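You operate a simulated robot arm through the tools that you are given. There is no shell and no other tool. Be economical: measure what you need, move in short steps, check, and stop when the job is done.

Carry out the task below with a simulated robot arm. There is one attempt and no reset: what you move stays moved.

Task
Set both plant pots in the seed tray, put its lid on and turn the white vent tab open.

It is judged by the outcome, as a careful person would: the job done as asked, and still so three seconds after it is handed in. It fails if anything else is knocked over, pushed out of place, dropped, spilled or broken. Lids that push on must go on centred and level and be pressed home; caps that screw on are set level and turned clockwise until they are tight.

Robot
A 6-joint arm with a two-finger parallel gripper, fixed in place. Base frame: the origin is at the foot of the arm, x ahead of it, y to its left, z up; the work surface is at about z = 86. Readings come in cm, degrees, newtons and seconds.
With the tool pointing down near the work surface it reaches from about 36 to 76 cm from the base axis. Its first joint turns from -66.0 to 66.0 degrees. Payload 2.45 kg.
The tool frame sits at the grasp point between the pads (the TCP): z along the fingers, y along the line on which they close. The tips reach 2.4 cm beyond it. The gripper opens to 6.8 cm. The fingers are 1.7 cm wide and 1 cm thick; the gripper's body (4 by 7 cm) begins 4.1 cm behind the TCP.
Orientation is that of the tool frame in the base frame, as a unit quaternion [x, y, z, w]. With the fingers straight down and closing along the base's y, the tool's x points along the base's -x, its y along +y and its z along -z.

Tools
- The arm moves only by the tool apply_moves. Its argument "series" is a list of rows, each an object of numbers (a shift or turn left out is 0, a gripper value left out holds the last): "tx", "ty", "tz": the shift along the base's x, y, z in cm; "wx", "wy", "wz": the turn, a rotation vector about the base's x, y, z in degrees; "hand": the finger opening in cm, from 0 to 6.8. In form: [{"tx": .., "ty": .., "tz": .., "wx": .., "wy": .., "wz": .., "hand": ..}, ...]. A call has 1 to 12 rows; each row is the pose to reach, as a shift and turn from the pose commanded when the call began. Rows are played at 5 a second. More than 5 cm and 8.6 degrees between two rows, or a gripper value outside its range, and nothing of the call is played. Where a pose cannot be reached the arm comes as near as it can. A force on the tool above 40 N (or 10 N above the force at the start of the call, whichever is more), or a blocked arm, ends the call early, and 0.2 s more pass. The fingers move at their own pace (about 10.8 cm/s each) and stop on an object; they squeeze with about 32 N. The grip force told is the motor's: it shows also when the fingers shut on nothing. Time passes only in rows, and 0.2 s behind the last, so rows that repeat a pose let the fingers close. It gives the time, the measured TCP pose, the force on the tool (base axes), the opening and the grip force at its end, in the units of the frame above (readings bear some noise), with the torque about the TCP (base axes, N m) and any sound that the robot's microphone picked up, and new pictures: "show" is both (left out), scene, wrist or none.
- Cameras (640 x 400 px; columns grow to the right, rows downward): "scene" is fixed at [16.52, 40.78, 147.12]; the picture's right is [-0.78, -0.63, 0.00], its down [-0.31, 0.38, -0.87] and it looks along [0.55, -0.67, -0.50] (base axes); focal length 331 px, centre (320, 200). "wrist" rides on the gripper at [8.4, 1.1, -7.5] in the tool frame; the picture's right is [-0.13, 0.99, 0.00], its down [-0.60, -0.08, -0.79] and it looks along [-0.79, -0.10, 0.61] (tool axes); focal length 251 px, centre (320, 200). There is no depth. A picture from a camera that has moved, and an enlarged one, comes with that camera's place and axes in the base frame and with its lens.
- enlarge(camera, box): a new picture of the part [left, top, right, bottom] of that camera's present view, enlarged. It takes no simulated time.
- finish_job(): hands the job in; it is judged then, once.

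Go step by step. Nothing tells you positions but the pictures and the camera data: compare them with the known pose of the tool, close in by small moves and look again before you grip or let go. The budget is 120 turns and 200 pictures, counting those below and the enlarged ones. Unless the task says otherwise, let go and move clear before handing in, and close with one line.

The tools are called after ">>>" as name(argument=value, ...) on one line, values as JSON. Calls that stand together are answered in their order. apply_moves: Moves the arm, as the interface text tells. Its arguments: {"type":"object","properties":{"series":{"type":"array"},"show":{"type":"string","enum":["both","scene","wrist","none"]}},"required":["series"]} The other tools are called the same way: enlarge (camera, box) takes an enlarged picture of a part of a camera's view; finish_job () hands the job in.

At the start:

```text
t: 0.0
eef_pos: [49.27, -10.53, 128.13]
tool_rot: [-0.001, 1.0, 0.0, 0.0]
contact_force: [0.5, -0.2, 0.2]
wrist_torque: [0.0, -0.03, 0.0]
gripper_width: 6.79
grip_force: 0.1
```

scene: 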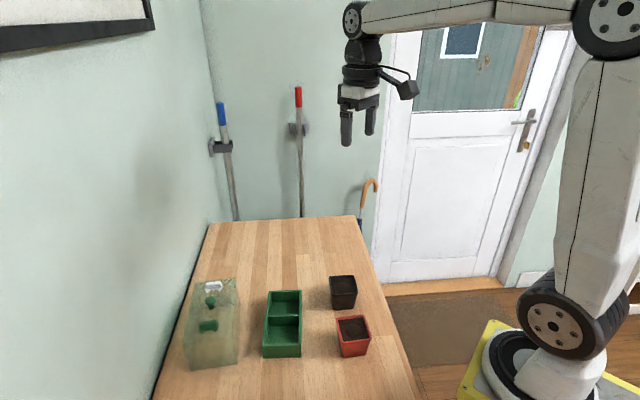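
wrist: 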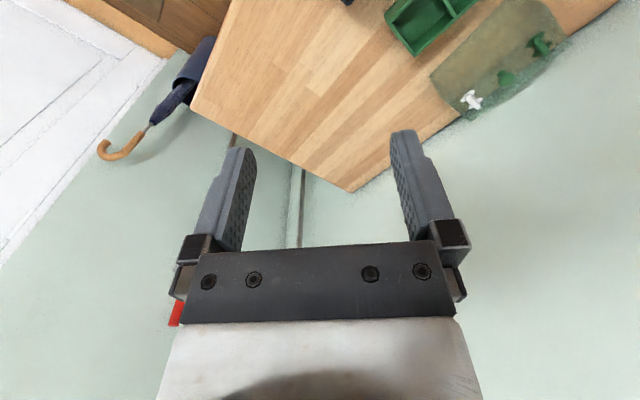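

I see a green two-cell tray, a black pot, a red pot, and a translucent lid with two green handles and a white tab. I'll enlarge the scene to measure them.

>>> enlarge(camera="scene", box=[160, 250, 400, 400])

>>> enlarge(camera="scene", box=[170, 270, 260, 380])

```text
2.67 times, centred on (280, 325) of scene
camera zoom: at [16.52, 40.78, 147.12], right [-0.78, -0.63, 0.0], down [-0.31, 0.38, -0.87], along [0.55, -0.67, -0.5], focal length 882 px, centre (427, -133)
```

zoom: 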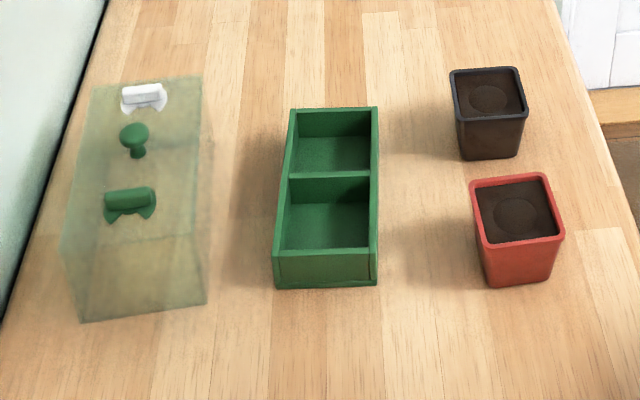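

```text
3.64 times, centred on (215, 325) of scene
camera zoom: at [16.52, 40.78, 147.12], right [-0.78, -0.63, 0.0], down [-0.31, 0.38, -0.87], along [0.55, -0.67, -0.5], focal length 1203 px, centre (702, -254)
```

zoom: 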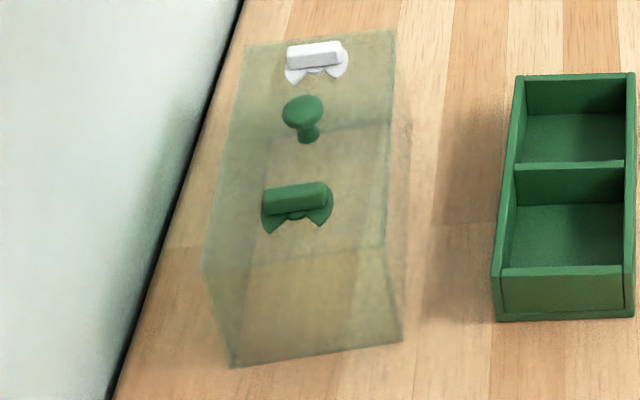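

The tray centre is at about (54.2, 7.5), with its long axis at about -49°. The black pot is at about (48.2, -6.1), the red pot at about (39.7, 2.1), and the lid centre at about (63.9, 17.9). I'll move above the black pot with the gripper turned -45° and look.

>>> apply_moves(series=[{"tx": -0.2, "ty": 0.7, "tz": -4, "wz": -7.5}, {"tx": -0.4, "ty": 1.4, "tz": -8, "wz": -15}, {"tx": -0.6, "ty": 2.2, "tz": -12, "wz": -22.5}, {"tx": -0.8, "ty": 3, "tz": -16, "wz": -30}, {"tx": -1, "ty": 3.7, "tz": -20, "wz": -37.5}, {"tx": -1.07, "ty": 4.43, "tz": -24, "wz": -45}, {"tx": -1.07, "ty": 4.43, "tz": -26, "wz": -45}])

```text
t: 1.6
eef_pos: [48.08, -5.82, 102.2]
tool_rot: [0.384, 0.923, 0.0, 0.0]
contact_force: [0.1, -0.1, -0.6]
wrist_torque: [-0.04, 0.01, 0.03]
gripper_width: 6.8
grip_force: 0.0
camera wrist: at [42.78, 0.73, 109.72], right [0.79, 0.61, 0.0], down [0.37, -0.48, 0.79], along [0.48, -0.63, -0.61], focal length 251 px, centre (320, 200)
```

scene: 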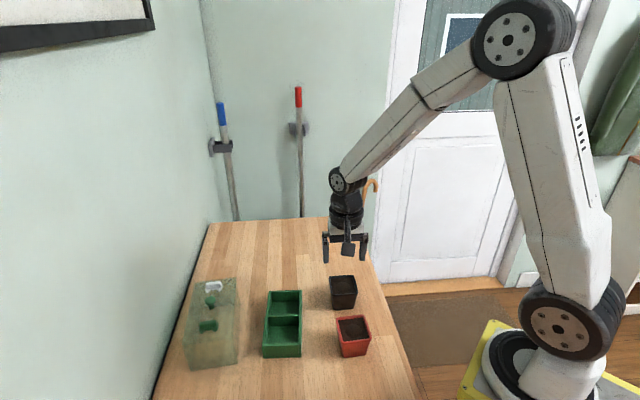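
wrist: 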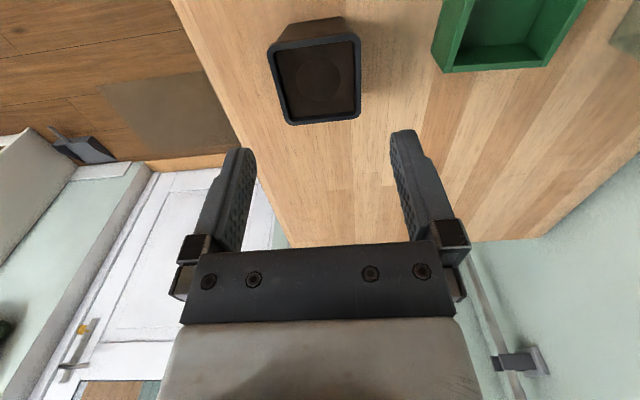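

From the wrist view the black pot's rim is centred near (48.5, -6.8). I'll come lower over it and check both views.

>>> apply_moves(series=[{"tx": 0.3, "ty": -0.8, "tz": -2}, {"tx": 0.3, "ty": -0.8, "tz": -4.5}, {"tx": 0.3, "ty": -0.8, "tz": -4.5}])

>>> enlarge(camera="scene", box=[290, 220, 400, 320])

```text
t: 2.4
eef_pos: [48.34, -6.85, 97.7]
tool_rot: [0.383, 0.924, 0.001, 0.0]
contact_force: [0.2, 0.0, 0.3]
wrist_torque: [0.0, 0.01, 0.0]
gripper_width: 6.78
grip_force: 0.1
camera wrist: at [43.15, -0.13, 105.17], right [0.79, 0.61, 0.0], down [0.37, -0.48, 0.79], along [0.48, -0.63, -0.61], focal length 251 px, centre (320, 200)
```

scene: 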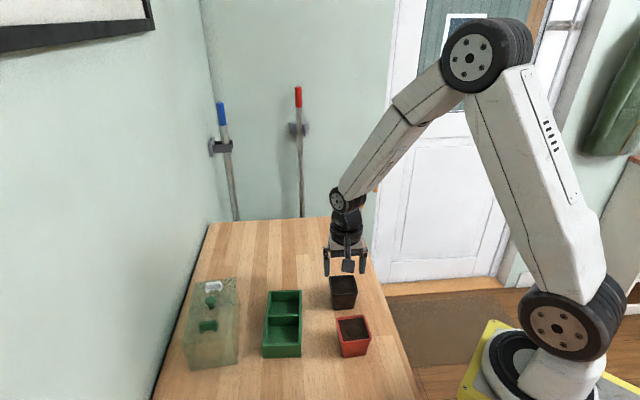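
wrist: 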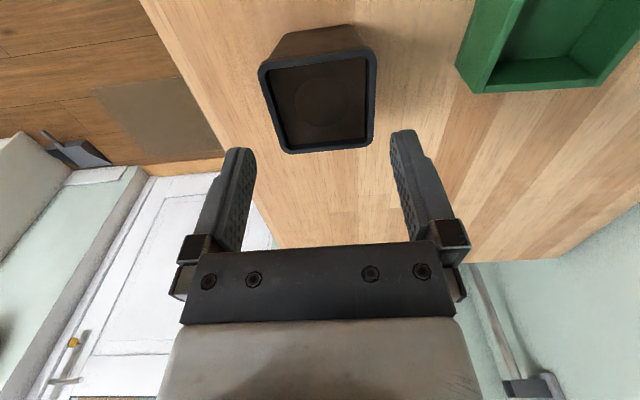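

```text
4.00 times, centred on (345, 270) of scene
camera zoom: at [16.52, 40.78, 147.12], right [-0.78, -0.63, 0.0], down [-0.31, 0.38, -0.87], along [0.55, -0.67, -0.5], focal length 1323 px, centre (220, -80)
```

zoom: 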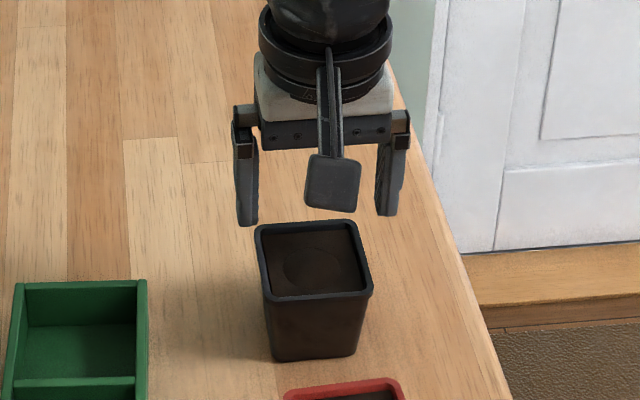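

The pads are centred on the pot in both views. I'll descend so the tips sit about 1.6 cm below the rim, then grip.

>>> apply_moves(series=[{"tx": 0.05, "tz": -2}, {"tx": 0.05, "tz": -3.5}, {"tx": 0.05, "tz": -4.9}, {"tx": 0.05, "tz": -4.9, "hand": 5}, {"tx": 0.05, "tz": -4.9, "hand": 5}, {"tx": 0.05, "tz": -4.9, "hand": 5}])

>>> enlarge(camera="scene", box=[290, 220, 400, 320])

```text
t: 3.8
eef_pos: [48.3, -6.83, 92.83]
tool_rot: [0.382, 0.924, -0.001, 0.001]
contact_force: [-1.1, 0.3, 10.7]
wrist_torque: [0.07, 0.04, 0.01]
gripper_width: 5.9
grip_force: 31.7
camera wrist: at [43.14, -0.25, 100.27], right [0.79, 0.61, 0.0], down [0.37, -0.48, 0.79], along [0.48, -0.63, -0.61], focal length 251 px, centre (320, 200)
```

scene: 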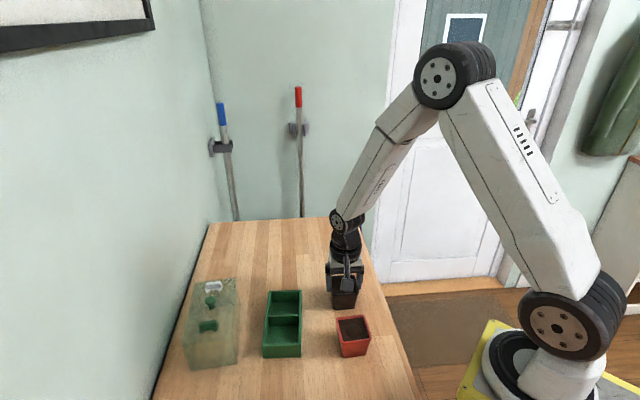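
wrist: 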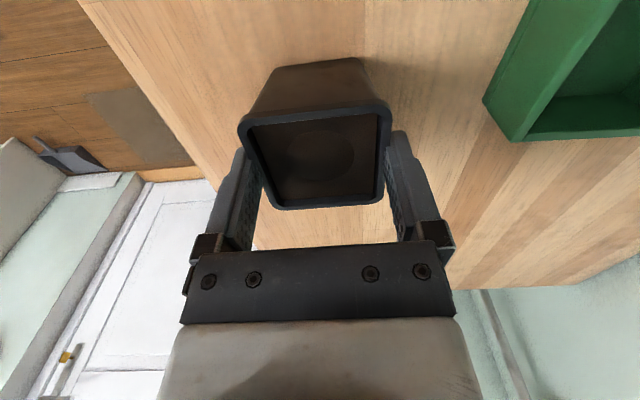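

```text
4.00 times, centred on (345, 270) of scene
camera zoom: at [16.5, 40.78, 147.13], right [-0.78, -0.63, 0.0], down [-0.31, 0.38, -0.87], along [0.55, -0.67, -0.5], focal length 1323 px, centre (220, -80)
```

zoom: 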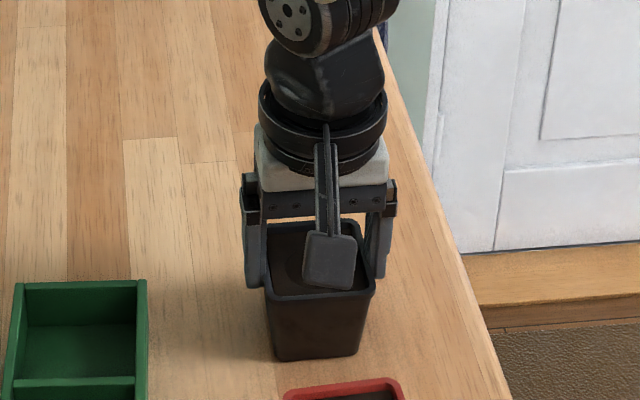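

The grip is centred on the black pot, at 5.9 cm wide. I'll lift it and carry it above the far cell.

>>> apply_moves(series=[{"tz": 1.5}, {"tz": 5}, {"tz": 8.5}, {"tx": 2.2, "ty": 3, "tz": 8.5, "wz": -2}, {"tx": 4.6, "ty": 6.5, "tz": 8.5, "wz": -4}, {"tx": 7, "ty": 10, "tz": 8.5, "wz": -5.5}, {"tx": 8.15, "ty": 11.63, "tz": 8.5, "wz": -5.5}, {"tx": 8.15, "ty": 11.63, "tz": 8.5, "wz": -5.5}])

>>> enlarge(camera="scene", box=[220, 230, 340, 370])

```text
t: 5.6
eef_pos: [56.68, 4.74, 101.24]
tool_rot: [0.427, 0.904, 0.001, 0.001]
contact_force: [-0.2, 0.5, -1.1]
wrist_torque: [-0.05, 0.02, 0.01]
gripper_width: 5.89
grip_force: 32.4
camera wrist: at [52.02, 11.93, 108.8], right [0.85, 0.53, 0.0], down [0.32, -0.52, 0.79], along [0.42, -0.67, -0.61], focal length 251 px, centre (320, 200)
```

scene: 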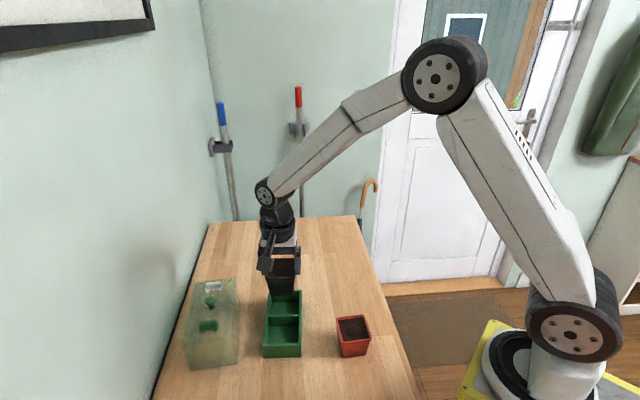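
wrist: 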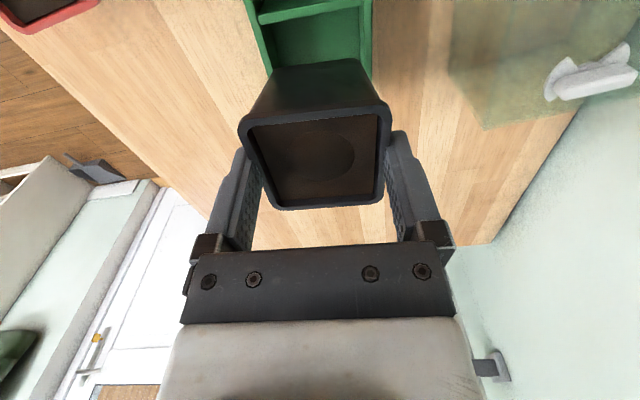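

```text
2.86 times, centred on (280, 300) of scene
camera zoom: at [16.52, 40.78, 147.12], right [-0.78, -0.63, 0.0], down [-0.31, 0.38, -0.87], along [0.55, -0.67, -0.5], focal length 945 px, centre (434, -86)
```

zoom: 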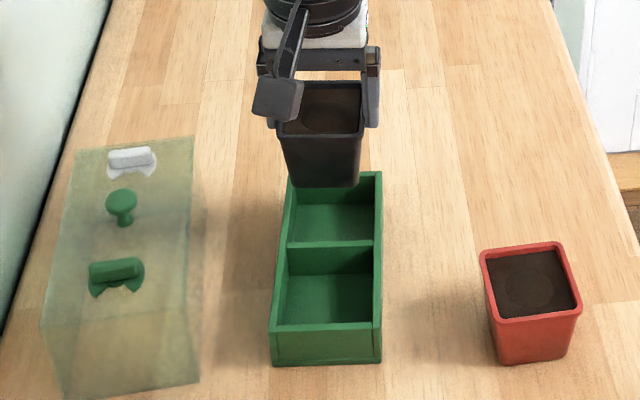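

The tray centre refines to (54.1, 7.45), so the far cell is at about (56.35, 4.85). I'll lower until the pot bottom is just above the tray wall and check.

>>> apply_moves(series=[{"tx": -0.15, "ty": 0.05, "tz": -2, "wz": 1}, {"tx": -0.15, "ty": 0.05, "tz": -3.8, "wz": 1}, {"tx": -0.15, "ty": 0.05, "tz": -3.8, "wz": 1}])

>>> enlarge(camera="scene", box=[240, 250, 320, 370])

```text
t: 6.4
eef_pos: [56.51, 4.81, 97.38]
tool_rot: [0.418, 0.908, 0.0, 0.0]
contact_force: [0.5, -0.5, -1.3]
wrist_torque: [-0.01, -0.03, 0.0]
gripper_width: 5.91
grip_force: 31.8
camera wrist: at [51.85, 11.87, 105.0], right [0.84, 0.55, 0.0], down [0.33, -0.51, 0.79], along [0.43, -0.66, -0.61], focal length 251 px, centre (320, 200)
```

scene: 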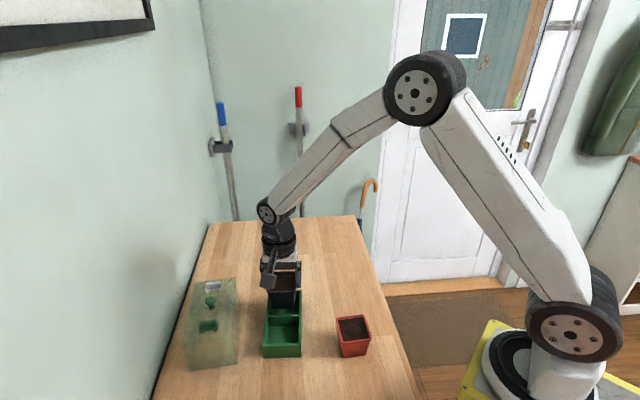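
wrist: 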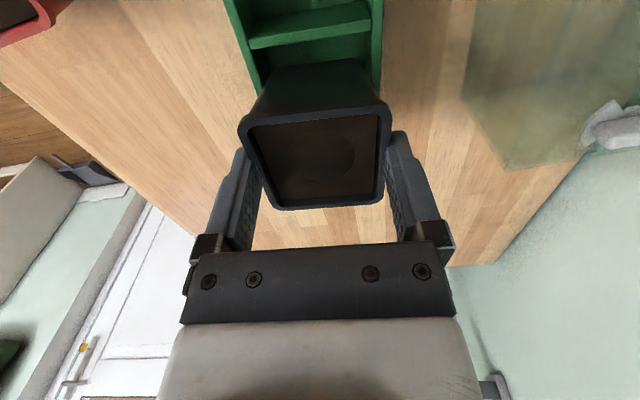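

```text
3.33 times, centred on (280, 310) of scene
camera zoom: at [16.52, 40.78, 147.12], right [-0.78, -0.63, 0.0], down [-0.31, 0.38, -0.87], along [0.55, -0.67, -0.5], focal length 1103 px, centre (453, -167)
```

zoom: 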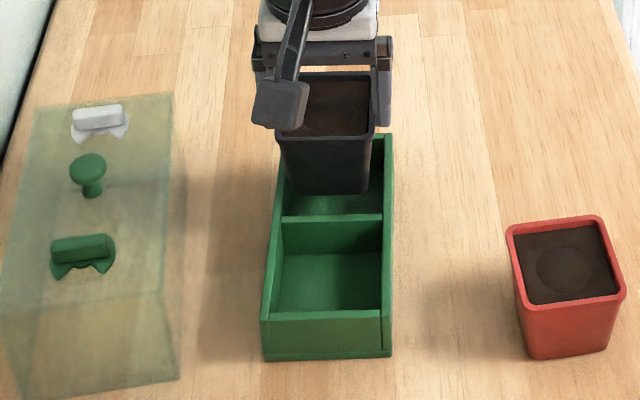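

The pot is over the far cell with room on each side. I'll lower it in.

>>> apply_moves(series=[{"tx": -0.1, "ty": -0.05, "tz": -1.5}, {"tx": -0.1, "ty": -0.05, "tz": -3}, {"tx": -0.1, "ty": -0.05, "tz": -3.6}, {"tx": -0.1, "ty": -0.05, "tz": -3.9}, {"tx": -0.1, "ty": -0.05, "tz": -3.9}])

>>> enlarge(camera="scene", box=[240, 250, 320, 370])

```text
t: 7.6
eef_pos: [56.39, 4.82, 93.59]
tool_rot: [0.419, 0.908, 0.0, 0.0]
contact_force: [0.4, 0.7, 0.2]
wrist_torque: [-0.01, -0.02, -0.01]
gripper_width: 5.92
grip_force: 31.8
camera wrist: at [51.68, 11.82, 101.07], right [0.84, 0.55, 0.0], down [0.33, -0.51, 0.79], along [0.43, -0.66, -0.61], focal length 251 px, centre (320, 200)
```

scene: 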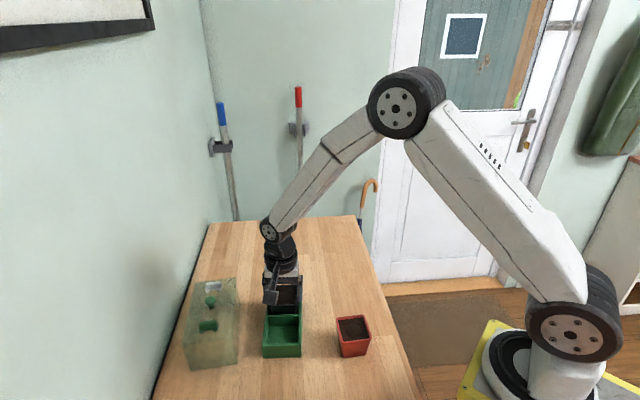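
wrist: 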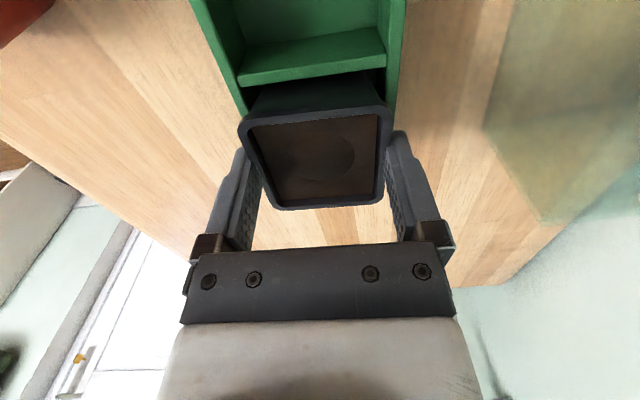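

```text
3.33 times, centred on (280, 310) of scene
camera zoom: at [16.51, 40.78, 147.12], right [-0.78, -0.63, 0.0], down [-0.31, 0.38, -0.87], along [0.55, -0.67, -0.5], focal length 1103 px, centre (453, -167)
```

zoom: 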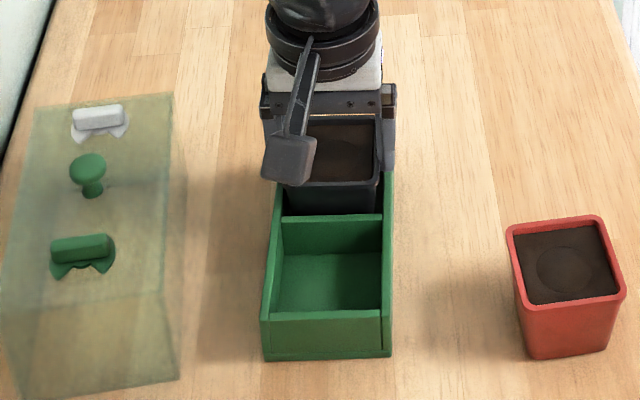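

The pot is inside the cell but not yet bearing on the floor. I'll lower in small increments.

>>> apply_moves(series=[{"tz": -0.15}, {"tz": -0.3}, {"tz": -0.3}], show="none")

```text
t: 8.4
eef_pos: [56.33, 4.75, 93.4]
tool_rot: [0.419, 0.908, 0.001, 0.002]
contact_force: [-1.1, 0.9, 25.3]
wrist_torque: [0.07, -0.08, -0.09]
gripper_width: 5.87
grip_force: 32.2
```

The pot is on the floor of the cell (25 N). I'll ease off, release and rise.

>>> apply_moves(series=[{"tz": 0.15}, {"tz": 0.15, "hand": 6.8}, {"tz": 0.15, "hand": 6.8}, {"tz": 2.5, "hand": 6.8}, {"tz": 6, "hand": 6.8}, {"tz": 9, "hand": 6.8}])

>>> enlarge(camera="scene", box=[240, 250, 380, 370])

```text
t: 9.8
eef_pos: [56.16, 4.53, 102.28]
tool_rot: [0.419, 0.908, 0.0, 0.0]
contact_force: [-0.2, -0.4, -1.1]
wrist_torque: [0.02, -0.02, -0.03]
gripper_width: 6.81
grip_force: 0.1
camera wrist: at [51.46, 11.57, 109.79], right [0.84, 0.55, 0.0], down [0.33, -0.51, 0.79], along [0.43, -0.66, -0.61], focal length 251 px, centre (320, 200)
```

scene: 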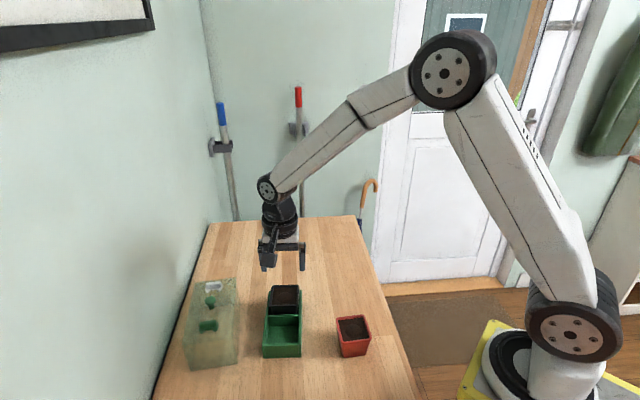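
wrist: 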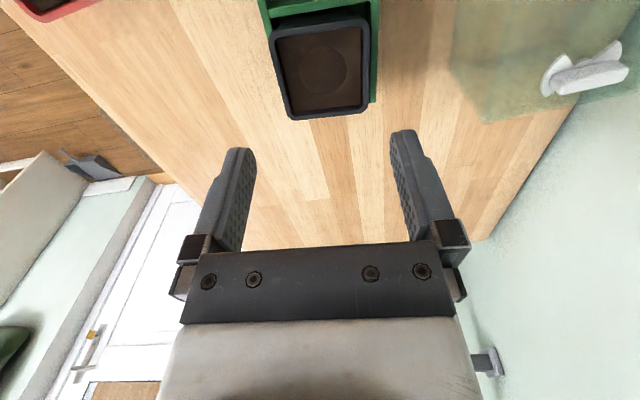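

```text
3.33 times, centred on (310, 310) of scene
camera zoom: at [16.51, 40.78, 147.12], right [-0.78, -0.63, 0.0], down [-0.31, 0.38, -0.87], along [0.55, -0.67, -0.5], focal length 1103 px, centre (353, -167)
```

zoom: 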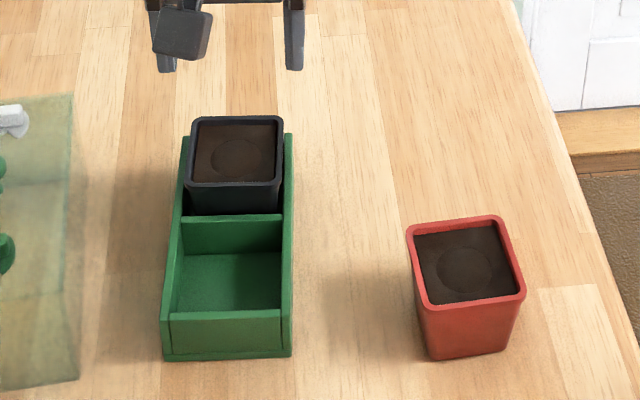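

The black pot sits well in the far cell. Next I'll go above the red pot.

>>> apply_moves(series=[{"tx": -4, "ty": -0.7, "wz": 1}, {"tx": -8, "ty": -1.4, "wz": 2}, {"tx": -12, "ty": -2.1, "wz": 3}, {"tx": -16.5, "ty": -3, "wz": 4.5}, {"tx": -16.5, "ty": -3, "tz": -3, "wz": 4.5}, {"tx": -16.5, "ty": -3, "tz": -3, "wz": 4.5}])

>>> enlarge(camera="wrist", box=[200, 0, 460, 200])

>>> enlarge(camera="scene", box=[300, 250, 420, 370])

```text
t: 11.2
eef_pos: [39.93, 1.57, 99.42]
tool_rot: [0.383, 0.924, 0.0, 0.0]
contact_force: [-0.3, 0.1, -0.3]
wrist_torque: [0.02, -0.03, 0.01]
gripper_width: 6.79
grip_force: 0.0
camera wrist: at [34.7, 8.19, 106.75], right [0.79, 0.61, 0.0], down [0.37, -0.48, 0.79], along [0.48, -0.63, -0.61], focal length 251 px, centre (320, 200)
```

scene: 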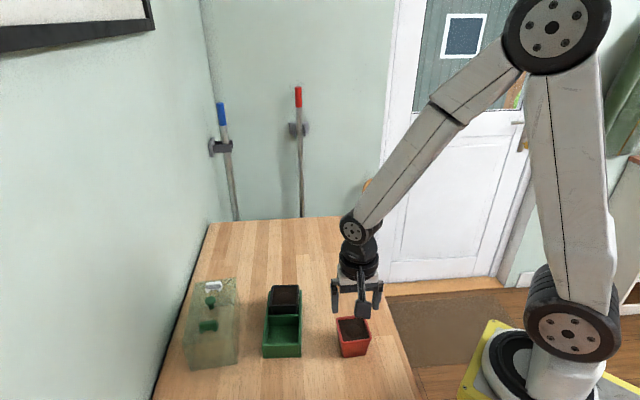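
wrist: 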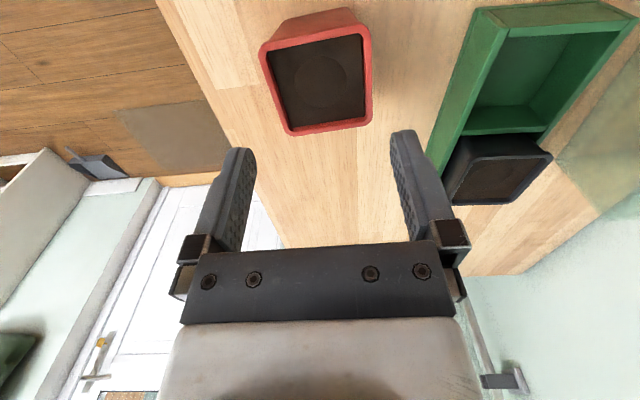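

```text
2.00 times, centred on (330, 100) of wrist
camera zoom: at [34.7, 8.19, 106.75], right [0.79, 0.61, 0.0], down [0.37, -0.48, 0.79], along [0.48, -0.63, -0.61], focal length 503 px, centre (300, 400)
```

zoom: 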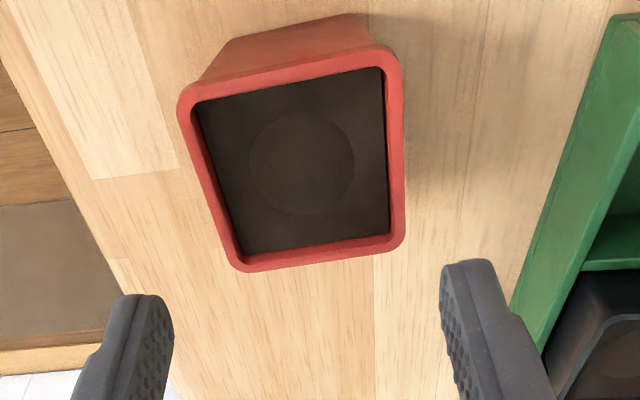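

```text
3.33 times, centred on (360, 310) of scene
camera zoom: at [16.51, 40.78, 147.12], right [-0.78, -0.63, 0.0], down [-0.31, 0.38, -0.87], along [0.55, -0.67, -0.5], focal length 1103 px, centre (187, -167)
```

zoom: 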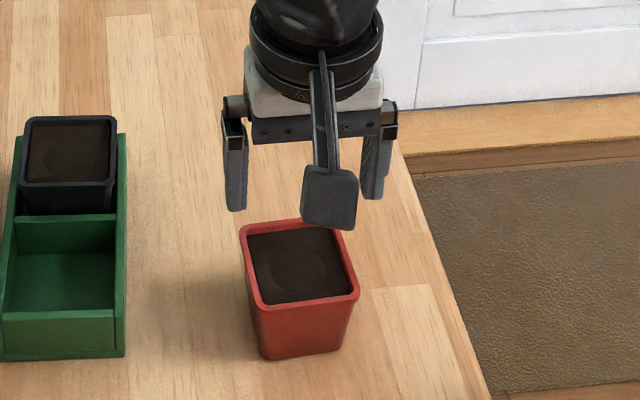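

The red pot is centred at about (39.72, 1.82), with its yaw near 47.4°. I'll correct for that, descend and grip.

>>> apply_moves(series=[{"tx": -0.17, "ty": 0.3, "tz": -1.5, "wz": 2.2}, {"tx": -0.17, "ty": 0.3, "tz": -3.5, "wz": 2.2}, {"tx": -0.17, "ty": 0.3, "tz": -5, "wz": 2.2}, {"tx": -0.17, "ty": 0.3, "tz": -6.5, "wz": 2.2}, {"tx": -0.17, "ty": 0.3, "tz": -6.5, "wz": 2.2, "hand": 5}, {"tx": -0.17, "ty": 0.3, "tz": -6.5, "wz": 2.2, "hand": 5}, {"tx": -0.17, "ty": 0.3, "tz": -6.5, "wz": 2.2, "hand": 5}])

```text
t: 12.8
eef_pos: [39.62, 1.95, 92.85]
tool_rot: [0.365, 0.931, 0.0, 0.0]
contact_force: [-2.6, 0.3, 8.2]
wrist_torque: [0.06, 0.15, 0.12]
gripper_width: 5.9
grip_force: 31.7
camera wrist: at [34.09, 8.45, 100.32], right [0.77, 0.64, 0.0], down [0.39, -0.47, 0.79], along [0.51, -0.61, -0.61], focal length 251 px, centre (320, 200)
```

scene: 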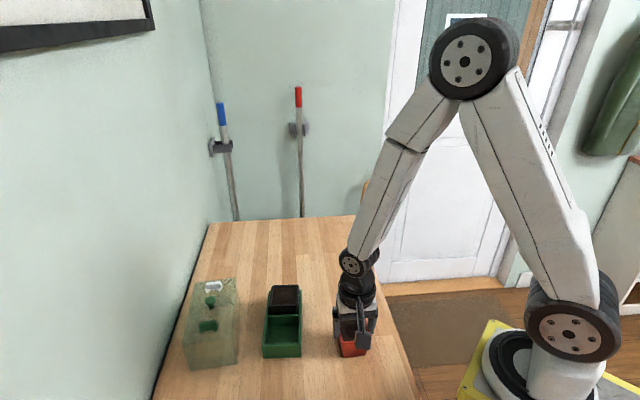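
wrist: 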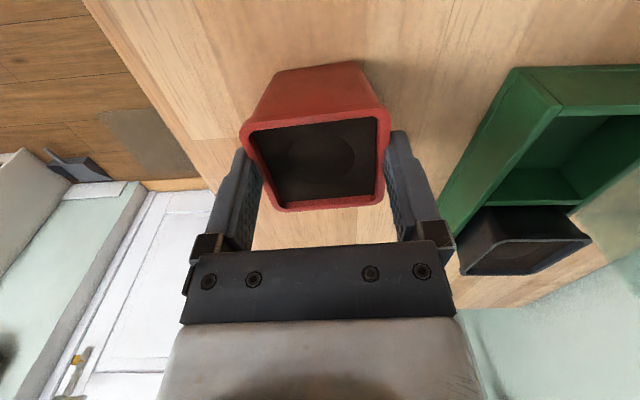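

The grip is good at 5.9 cm. I'll lift and carry the red pot above the near cell at (51.8, 10.1).

>>> apply_moves(series=[{"tz": 1.5}, {"tz": 5}, {"tz": 9}, {"tx": 3, "ty": 2, "tz": 9, "wz": -2}, {"tx": 6.5, "ty": 4.4, "tz": 9, "wz": -4}, {"tx": 10, "ty": 6.8, "tz": 9, "wz": -6}, {"tx": 12.16, "ty": 8.25, "tz": 9, "wz": -6.7}, {"tx": 12.16, "ty": 8.25, "tz": 4.7, "wz": -6.7}, {"tx": 12.16, "ty": 8.25, "tz": 4.7, "wz": -6.7}])

>>> enlarge(camera="scene", box=[240, 250, 320, 370])

```text
t: 14.8
eef_pos: [51.91, 10.32, 97.39]
tool_rot: [0.419, 0.908, 0.0, 0.001]
contact_force: [0.6, 1.2, -1.4]
wrist_torque: [-0.01, 0.01, 0.02]
gripper_width: 5.88
grip_force: 31.8
camera wrist: at [47.23, 17.4, 104.83], right [0.84, 0.55, 0.0], down [0.33, -0.51, 0.79], along [0.43, -0.66, -0.61], focal length 251 px, centre (320, 200)
```

scene: 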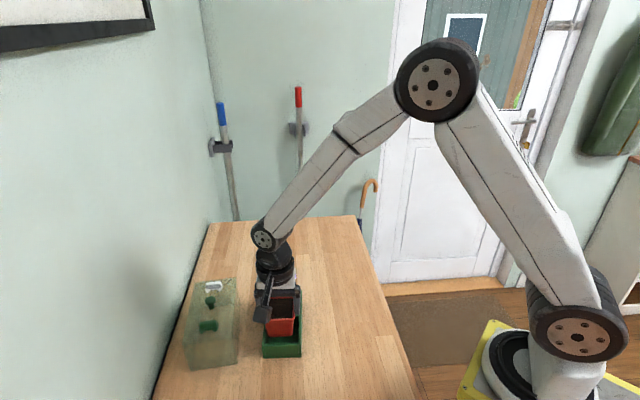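
wrist: 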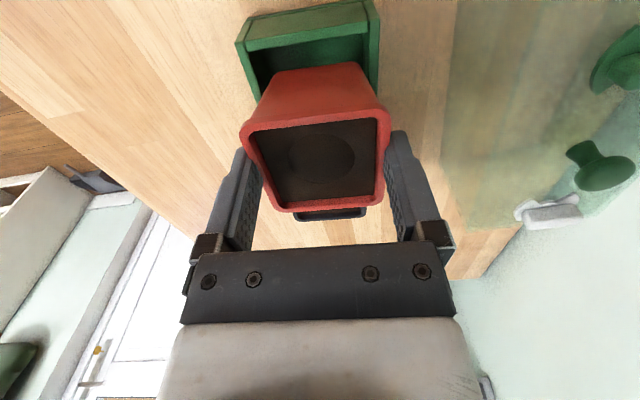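

```text
3.33 times, centred on (280, 310) of scene
camera zoom: at [16.52, 40.78, 147.12], right [-0.78, -0.63, 0.0], down [-0.31, 0.38, -0.87], along [0.55, -0.67, -0.5], focal length 1103 px, centre (453, -167)
```

zoom: 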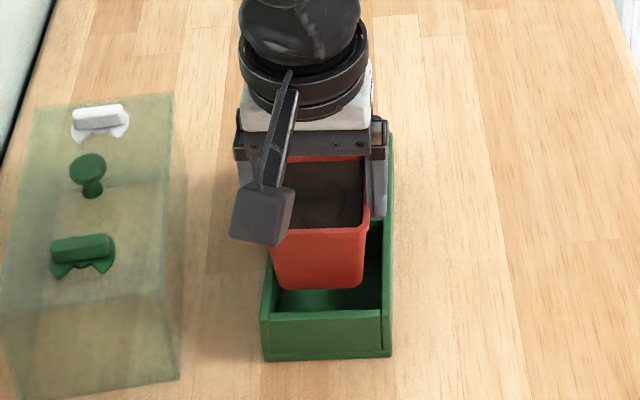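

The pot is slightly to the left of the cell's middle. I'll nudge it over and lower it in.

>>> apply_moves(series=[{"tx": -0.12, "ty": -0.24}, {"tx": -0.12, "ty": -0.24, "tz": -1.5}, {"tx": -0.12, "ty": -0.24, "tz": -3}, {"tx": -0.12, "ty": -0.24, "tz": -3.7}, {"tx": -0.12, "ty": -0.24, "tz": -4}, {"tx": -0.12, "ty": -0.24, "tz": -4.15}, {"tx": -0.12, "ty": -0.24, "tz": -4.15}], show="scene")

>>> enlarge(camera="scene", box=[240, 250, 320, 370])

```text
t: 16.4
eef_pos: [51.83, 10.12, 93.36]
tool_rot: [0.419, 0.908, 0.002, 0.002]
contact_force: [-3.5, -3.5, 25.6]
wrist_torque: [-0.04, -0.02, 0.05]
gripper_width: 5.9
grip_force: 31.7
```

scene: 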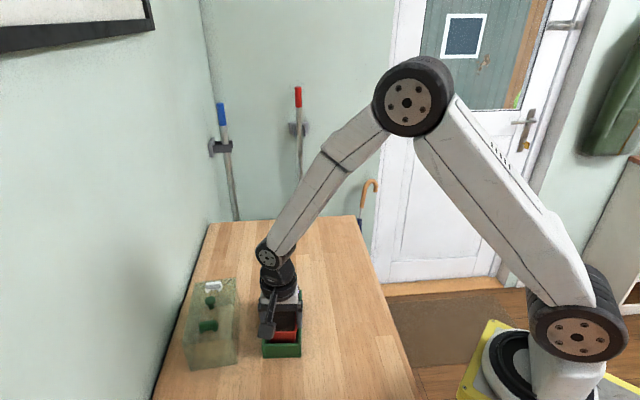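

```text
3.33 times, centred on (280, 310) of scene
camera zoom: at [16.46, 40.76, 147.14], right [-0.78, -0.63, 0.0], down [-0.31, 0.38, -0.87], along [0.55, -0.67, -0.5], focal length 1103 px, centre (453, -167)
```

zoom: 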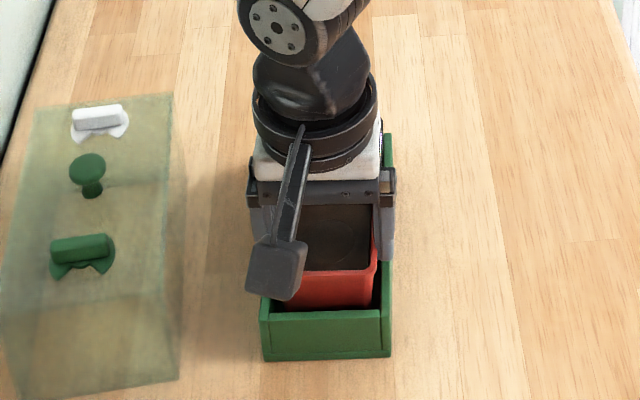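

It is seated at the same height as the first pot. I'll release, rise straight up and look.

>>> apply_moves(series=[{"tz": 0.15}, {"tz": 0.15, "hand": 6.8}, {"tz": 0.15, "hand": 6.8}, {"tz": 2.5, "hand": 6.8}, {"tz": 6, "hand": 6.8}, {"tz": 10, "hand": 6.8}, {"tz": 14, "hand": 6.8}, {"tz": 14, "hand": 6.8}])

>>> enlarge(camera="scene", box=[240, 260, 320, 370])

```text
t: 18.2
eef_pos: [51.65, 10.18, 107.35]
tool_rot: [0.419, 0.908, 0.0, 0.0]
contact_force: [0.5, -0.5, -0.3]
wrist_torque: [-0.02, 0.06, 0.05]
gripper_width: 6.79
grip_force: 0.0
camera wrist: at [46.86, 17.24, 114.77], right [0.84, 0.55, 0.0], down [0.33, -0.51, 0.79], along [0.43, -0.66, -0.61], focal length 251 px, centre (320, 200)
```

scene: 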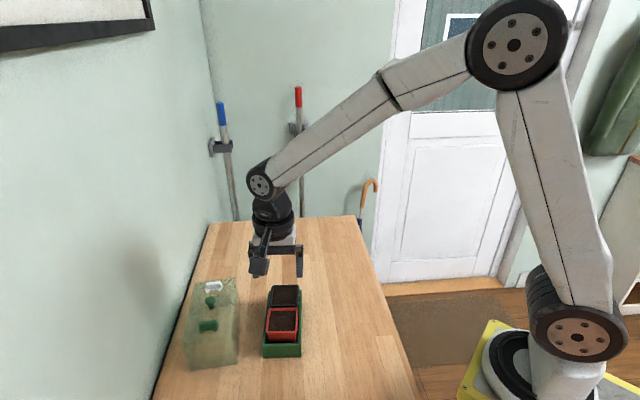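
wrist: 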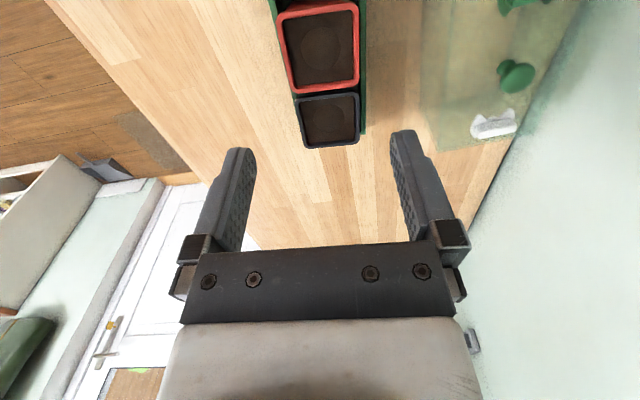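

```text
3.64 times, centred on (280, 315) of scene
camera zoom: at [16.51, 40.78, 147.12], right [-0.78, -0.63, 0.0], down [-0.31, 0.38, -0.87], along [0.55, -0.67, -0.5], focal length 1203 px, centre (466, -218)
```

zoom: 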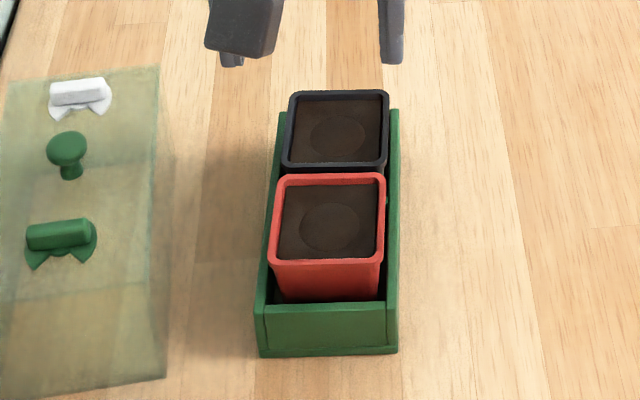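

Both pots are seated. I'll move above the lid's knob, at about (63.6, 18.1), aligned with the lid, and inspect it and the tabs.

>>> apply_moves(series=[{"tx": 3, "ty": 2, "wz": 2.4}, {"tx": 6, "ty": 4, "wz": 4.8}, {"tx": 9, "ty": 6, "wz": 7}, {"tx": 11.95, "ty": 7.9, "wz": 9.2}, {"tx": 11.95, "ty": 7.9, "wz": 9.2}])

>>> enlarge(camera="wrist", box=[180, 0, 480, 200])

>>> enlarge(camera="scene", box=[160, 240, 280, 380])

```text
t: 19.4
eef_pos: [63.59, 17.87, 107.42]
tool_rot: [0.344, 0.939, 0.001, 0.0]
contact_force: [0.4, 0.0, 0.0]
wrist_torque: [0.01, 0.0, 0.03]
gripper_width: 6.81
grip_force: 0.2
camera wrist: at [57.87, 24.05, 114.98], right [0.74, 0.67, 0.0], down [0.41, -0.45, 0.79], along [0.53, -0.59, -0.61], focal length 251 px, centre (320, 200)
```

scene: 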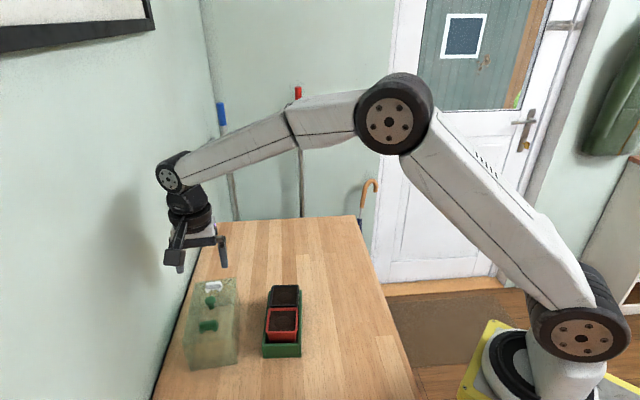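
wrist: 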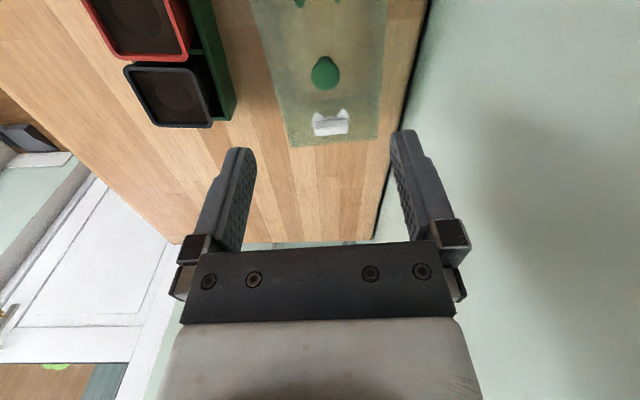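

```text
2.00 times, centred on (330, 100) of wrist
camera zoom: at [57.87, 24.05, 114.98], right [0.74, 0.67, 0.0], down [0.41, -0.45, 0.79], along [0.53, -0.59, -0.61], focal length 503 px, centre (300, 400)
```

zoom: 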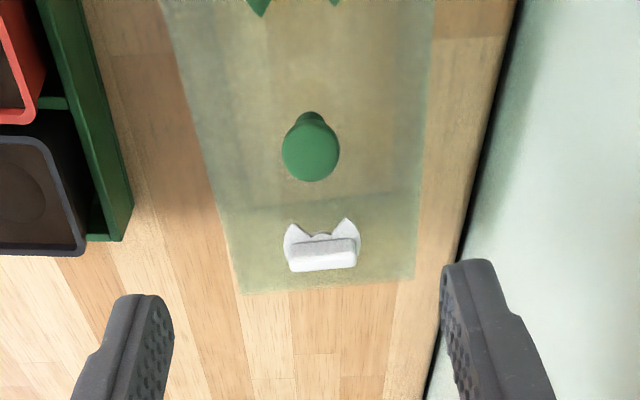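

```text
2.86 times, centred on (220, 310) of scene
camera zoom: at [16.52, 40.78, 147.12], right [-0.78, -0.63, 0.0], down [-0.31, 0.38, -0.87], along [0.55, -0.67, -0.5], focal length 945 px, centre (606, -114)
```

zoom: 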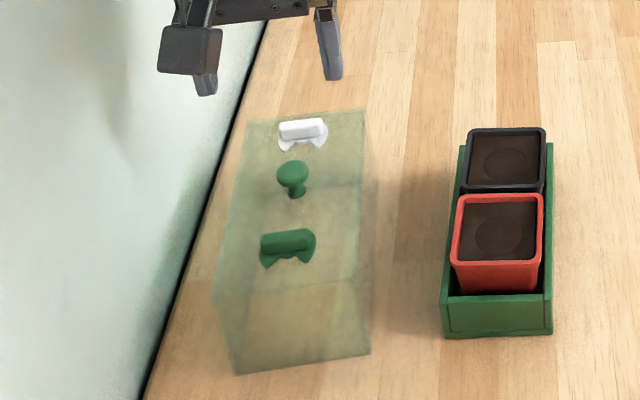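

The lid centre and knob come out at about (64.25, 17.5). The lid top is near z = 94, the knob top near 96.2, and the lid long axis is at about -40°. I'll approach to just above the knob with the fingers part open.

>>> apply_moves(series=[{"tx": 0.6, "ty": -0.25, "tz": -3, "hand": 4}, {"tx": 0.6, "ty": -0.25, "tz": -6.3, "hand": 4}, {"tx": 0.6, "ty": -0.25, "tz": -6.3, "hand": 4}])

>>> enlarge(camera="wrist", box=[200, 60, 440, 220])

>>> enlarge(camera="scene", box=[170, 250, 260, 340])

```text
t: 20.2
eef_pos: [64.04, 17.79, 101.12]
tool_rot: [0.344, 0.939, -0.001, 0.0]
contact_force: [0.4, 0.3, -0.7]
wrist_torque: [0.01, 0.0, 0.04]
gripper_width: 4.01
grip_force: 0.1
camera wrist: at [58.3, 23.96, 108.54], right [0.74, 0.67, 0.0], down [0.41, -0.45, 0.79], along [0.53, -0.59, -0.61], focal length 251 px, centre (320, 200)
```

scene: 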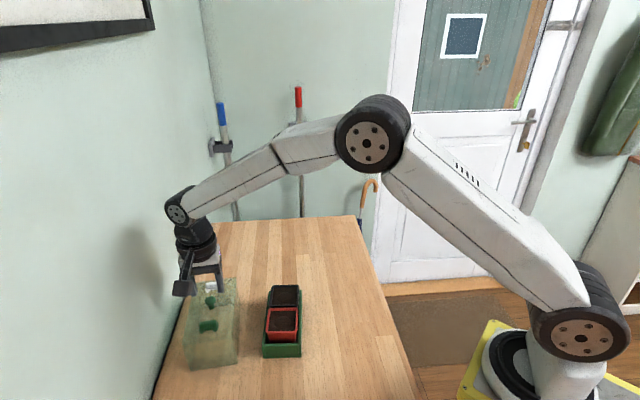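
wrist: 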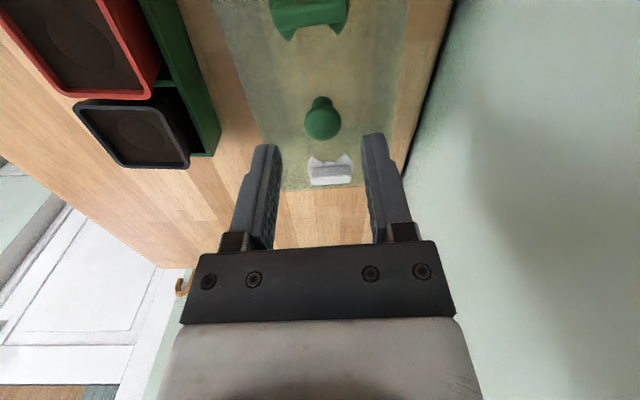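

```text
2.50 times, centred on (320, 140) of wrist
camera zoom: at [58.3, 23.96, 108.54], right [0.74, 0.67, 0.0], down [0.41, -0.45, 0.79], along [0.53, -0.59, -0.61], focal length 629 px, centre (320, 350)
```

zoom: 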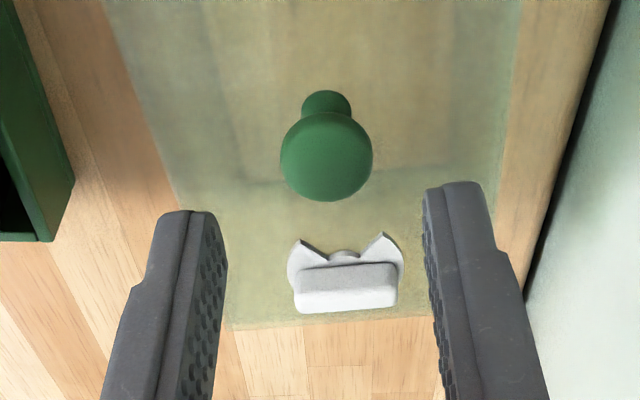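

```text
4.44 times, centred on (215, 295) of scene
camera zoom: at [16.52, 40.78, 147.12], right [-0.78, -0.63, 0.0], down [-0.31, 0.38, -0.87], along [0.55, -0.67, -0.5], focal length 1470 px, centre (787, -222)
```

zoom: 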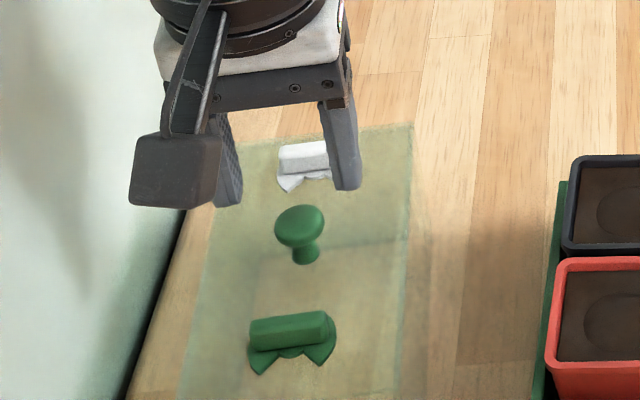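

The knob is at about (64.18, 17.57). I'll descend around it and grip.

>>> apply_moves(series=[{"tx": 0.15, "ty": -0.12, "tz": -2}, {"tx": 0.15, "ty": -0.12, "tz": -3.5}, {"tx": 0.15, "ty": -0.12, "tz": -4.2}, {"tx": 0.15, "ty": -0.12, "tz": -4.2, "hand": 1.2}, {"tx": 0.15, "ty": -0.12, "tz": -4.2, "hand": 1.2}, {"tx": 0.15, "ty": -0.12, "tz": -4.2, "hand": 1.2}])

>>> enlarge(camera="wrist", box=[200, 60, 440, 220])

>>> enlarge(camera="scene", box=[170, 260, 260, 380])

```text
t: 21.6
eef_pos: [64.33, 17.52, 96.86]
tool_rot: [0.345, 0.939, 0.0, -0.001]
contact_force: [0.0, 0.4, 0.5]
wrist_torque: [-0.02, -0.05, 0.02]
gripper_width: 2.11
grip_force: 31.7
camera wrist: at [58.52, 23.77, 104.29], right [0.74, 0.67, 0.0], down [0.41, -0.45, 0.79], along [0.53, -0.59, -0.61], focal length 251 px, centre (320, 200)
```

scene: 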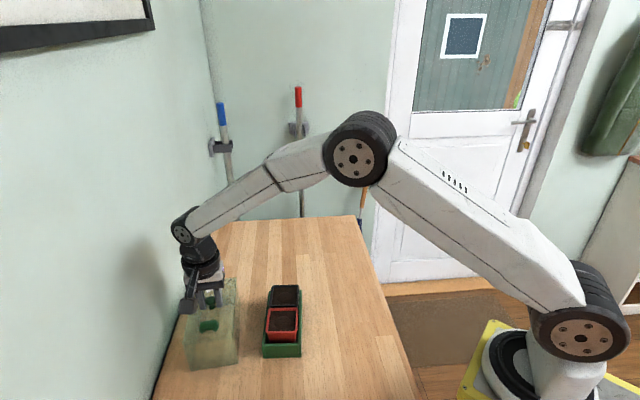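
wrist: 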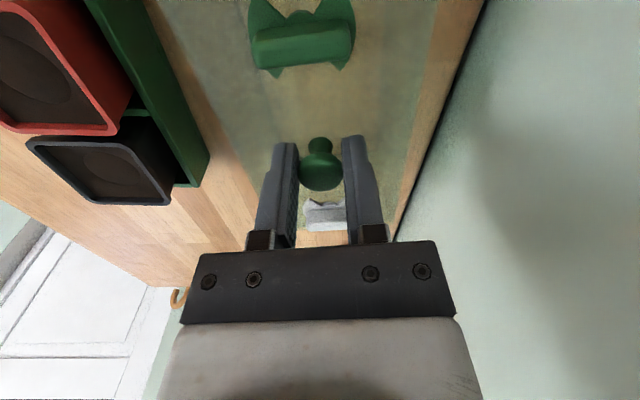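

```text
2.50 times, centred on (320, 140) of wrist
camera zoom: at [58.52, 23.77, 104.29], right [0.74, 0.67, 0.0], down [0.41, -0.45, 0.79], along [0.53, -0.59, -0.61], focal length 629 px, centre (320, 350)
```

zoom: 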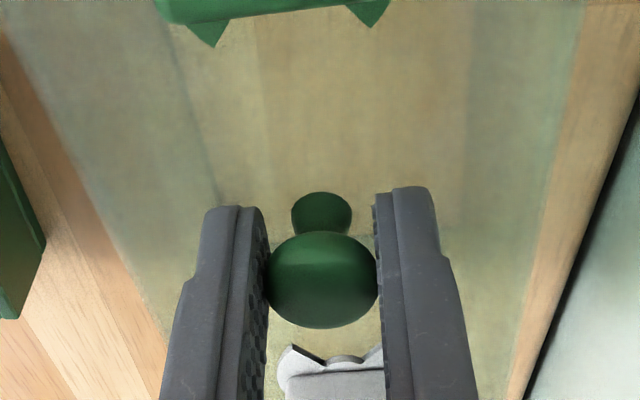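

```text
3.33 times, centred on (215, 320) of scene
camera zoom: at [16.52, 40.78, 147.12], right [-0.78, -0.63, 0.0], down [-0.31, 0.38, -0.87], along [0.55, -0.67, -0.5], focal length 1103 px, centre (670, -200)
```

zoom: 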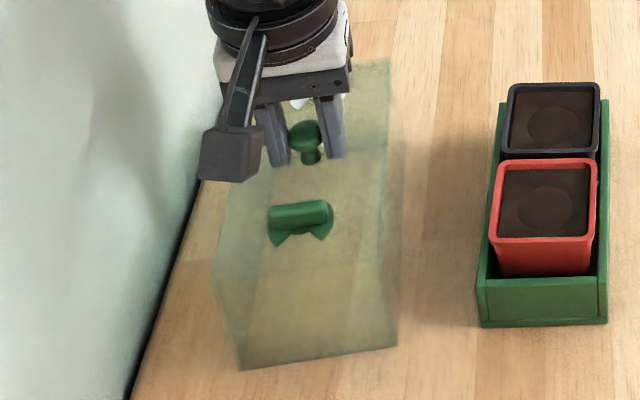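

The knob is gripped at 2.1 cm. I'll lift gently and check that the lid hangs level.

>>> apply_moves(series=[{"tz": 0.5}, {"tz": 1.5}, {"tz": 4}, {"tz": 7}, {"tz": 9.5}, {"tz": 9.5}])

>>> enlarge(camera="scene", box=[160, 230, 320, 370])

```text
t: 23.0
eef_pos: [64.29, 17.58, 106.4]
tool_rot: [0.344, 0.939, 0.0, 0.0]
contact_force: [-0.4, -0.2, -1.2]
wrist_torque: [0.0, -0.02, 0.02]
gripper_width: 2.11
grip_force: 32.3
camera wrist: at [58.47, 23.74, 113.9], right [0.74, 0.67, 0.0], down [0.41, -0.45, 0.79], along [0.53, -0.59, -0.61], focal length 251 px, centre (320, 200)
```

scene: 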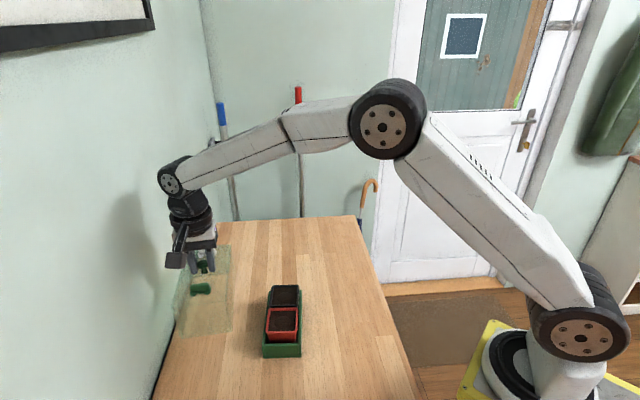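
wrist: 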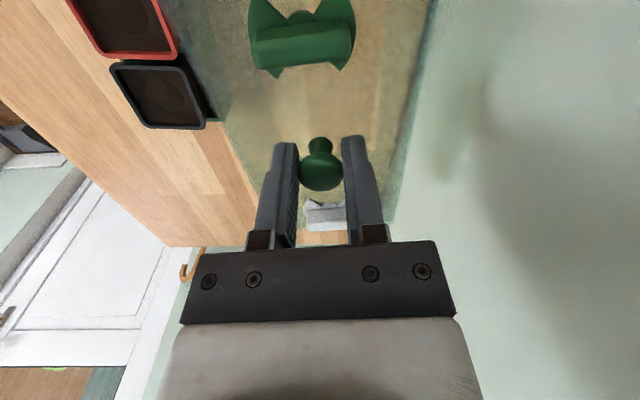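

```text
2.86 times, centred on (240, 300) of scene
camera zoom: at [16.52, 40.78, 147.12], right [-0.78, -0.63, 0.0], down [-0.31, 0.38, -0.87], along [0.55, -0.67, -0.5], focal length 945 px, centre (549, -86)
```

zoom: 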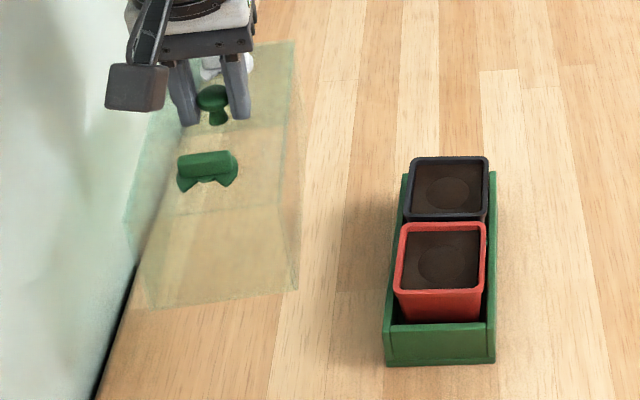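

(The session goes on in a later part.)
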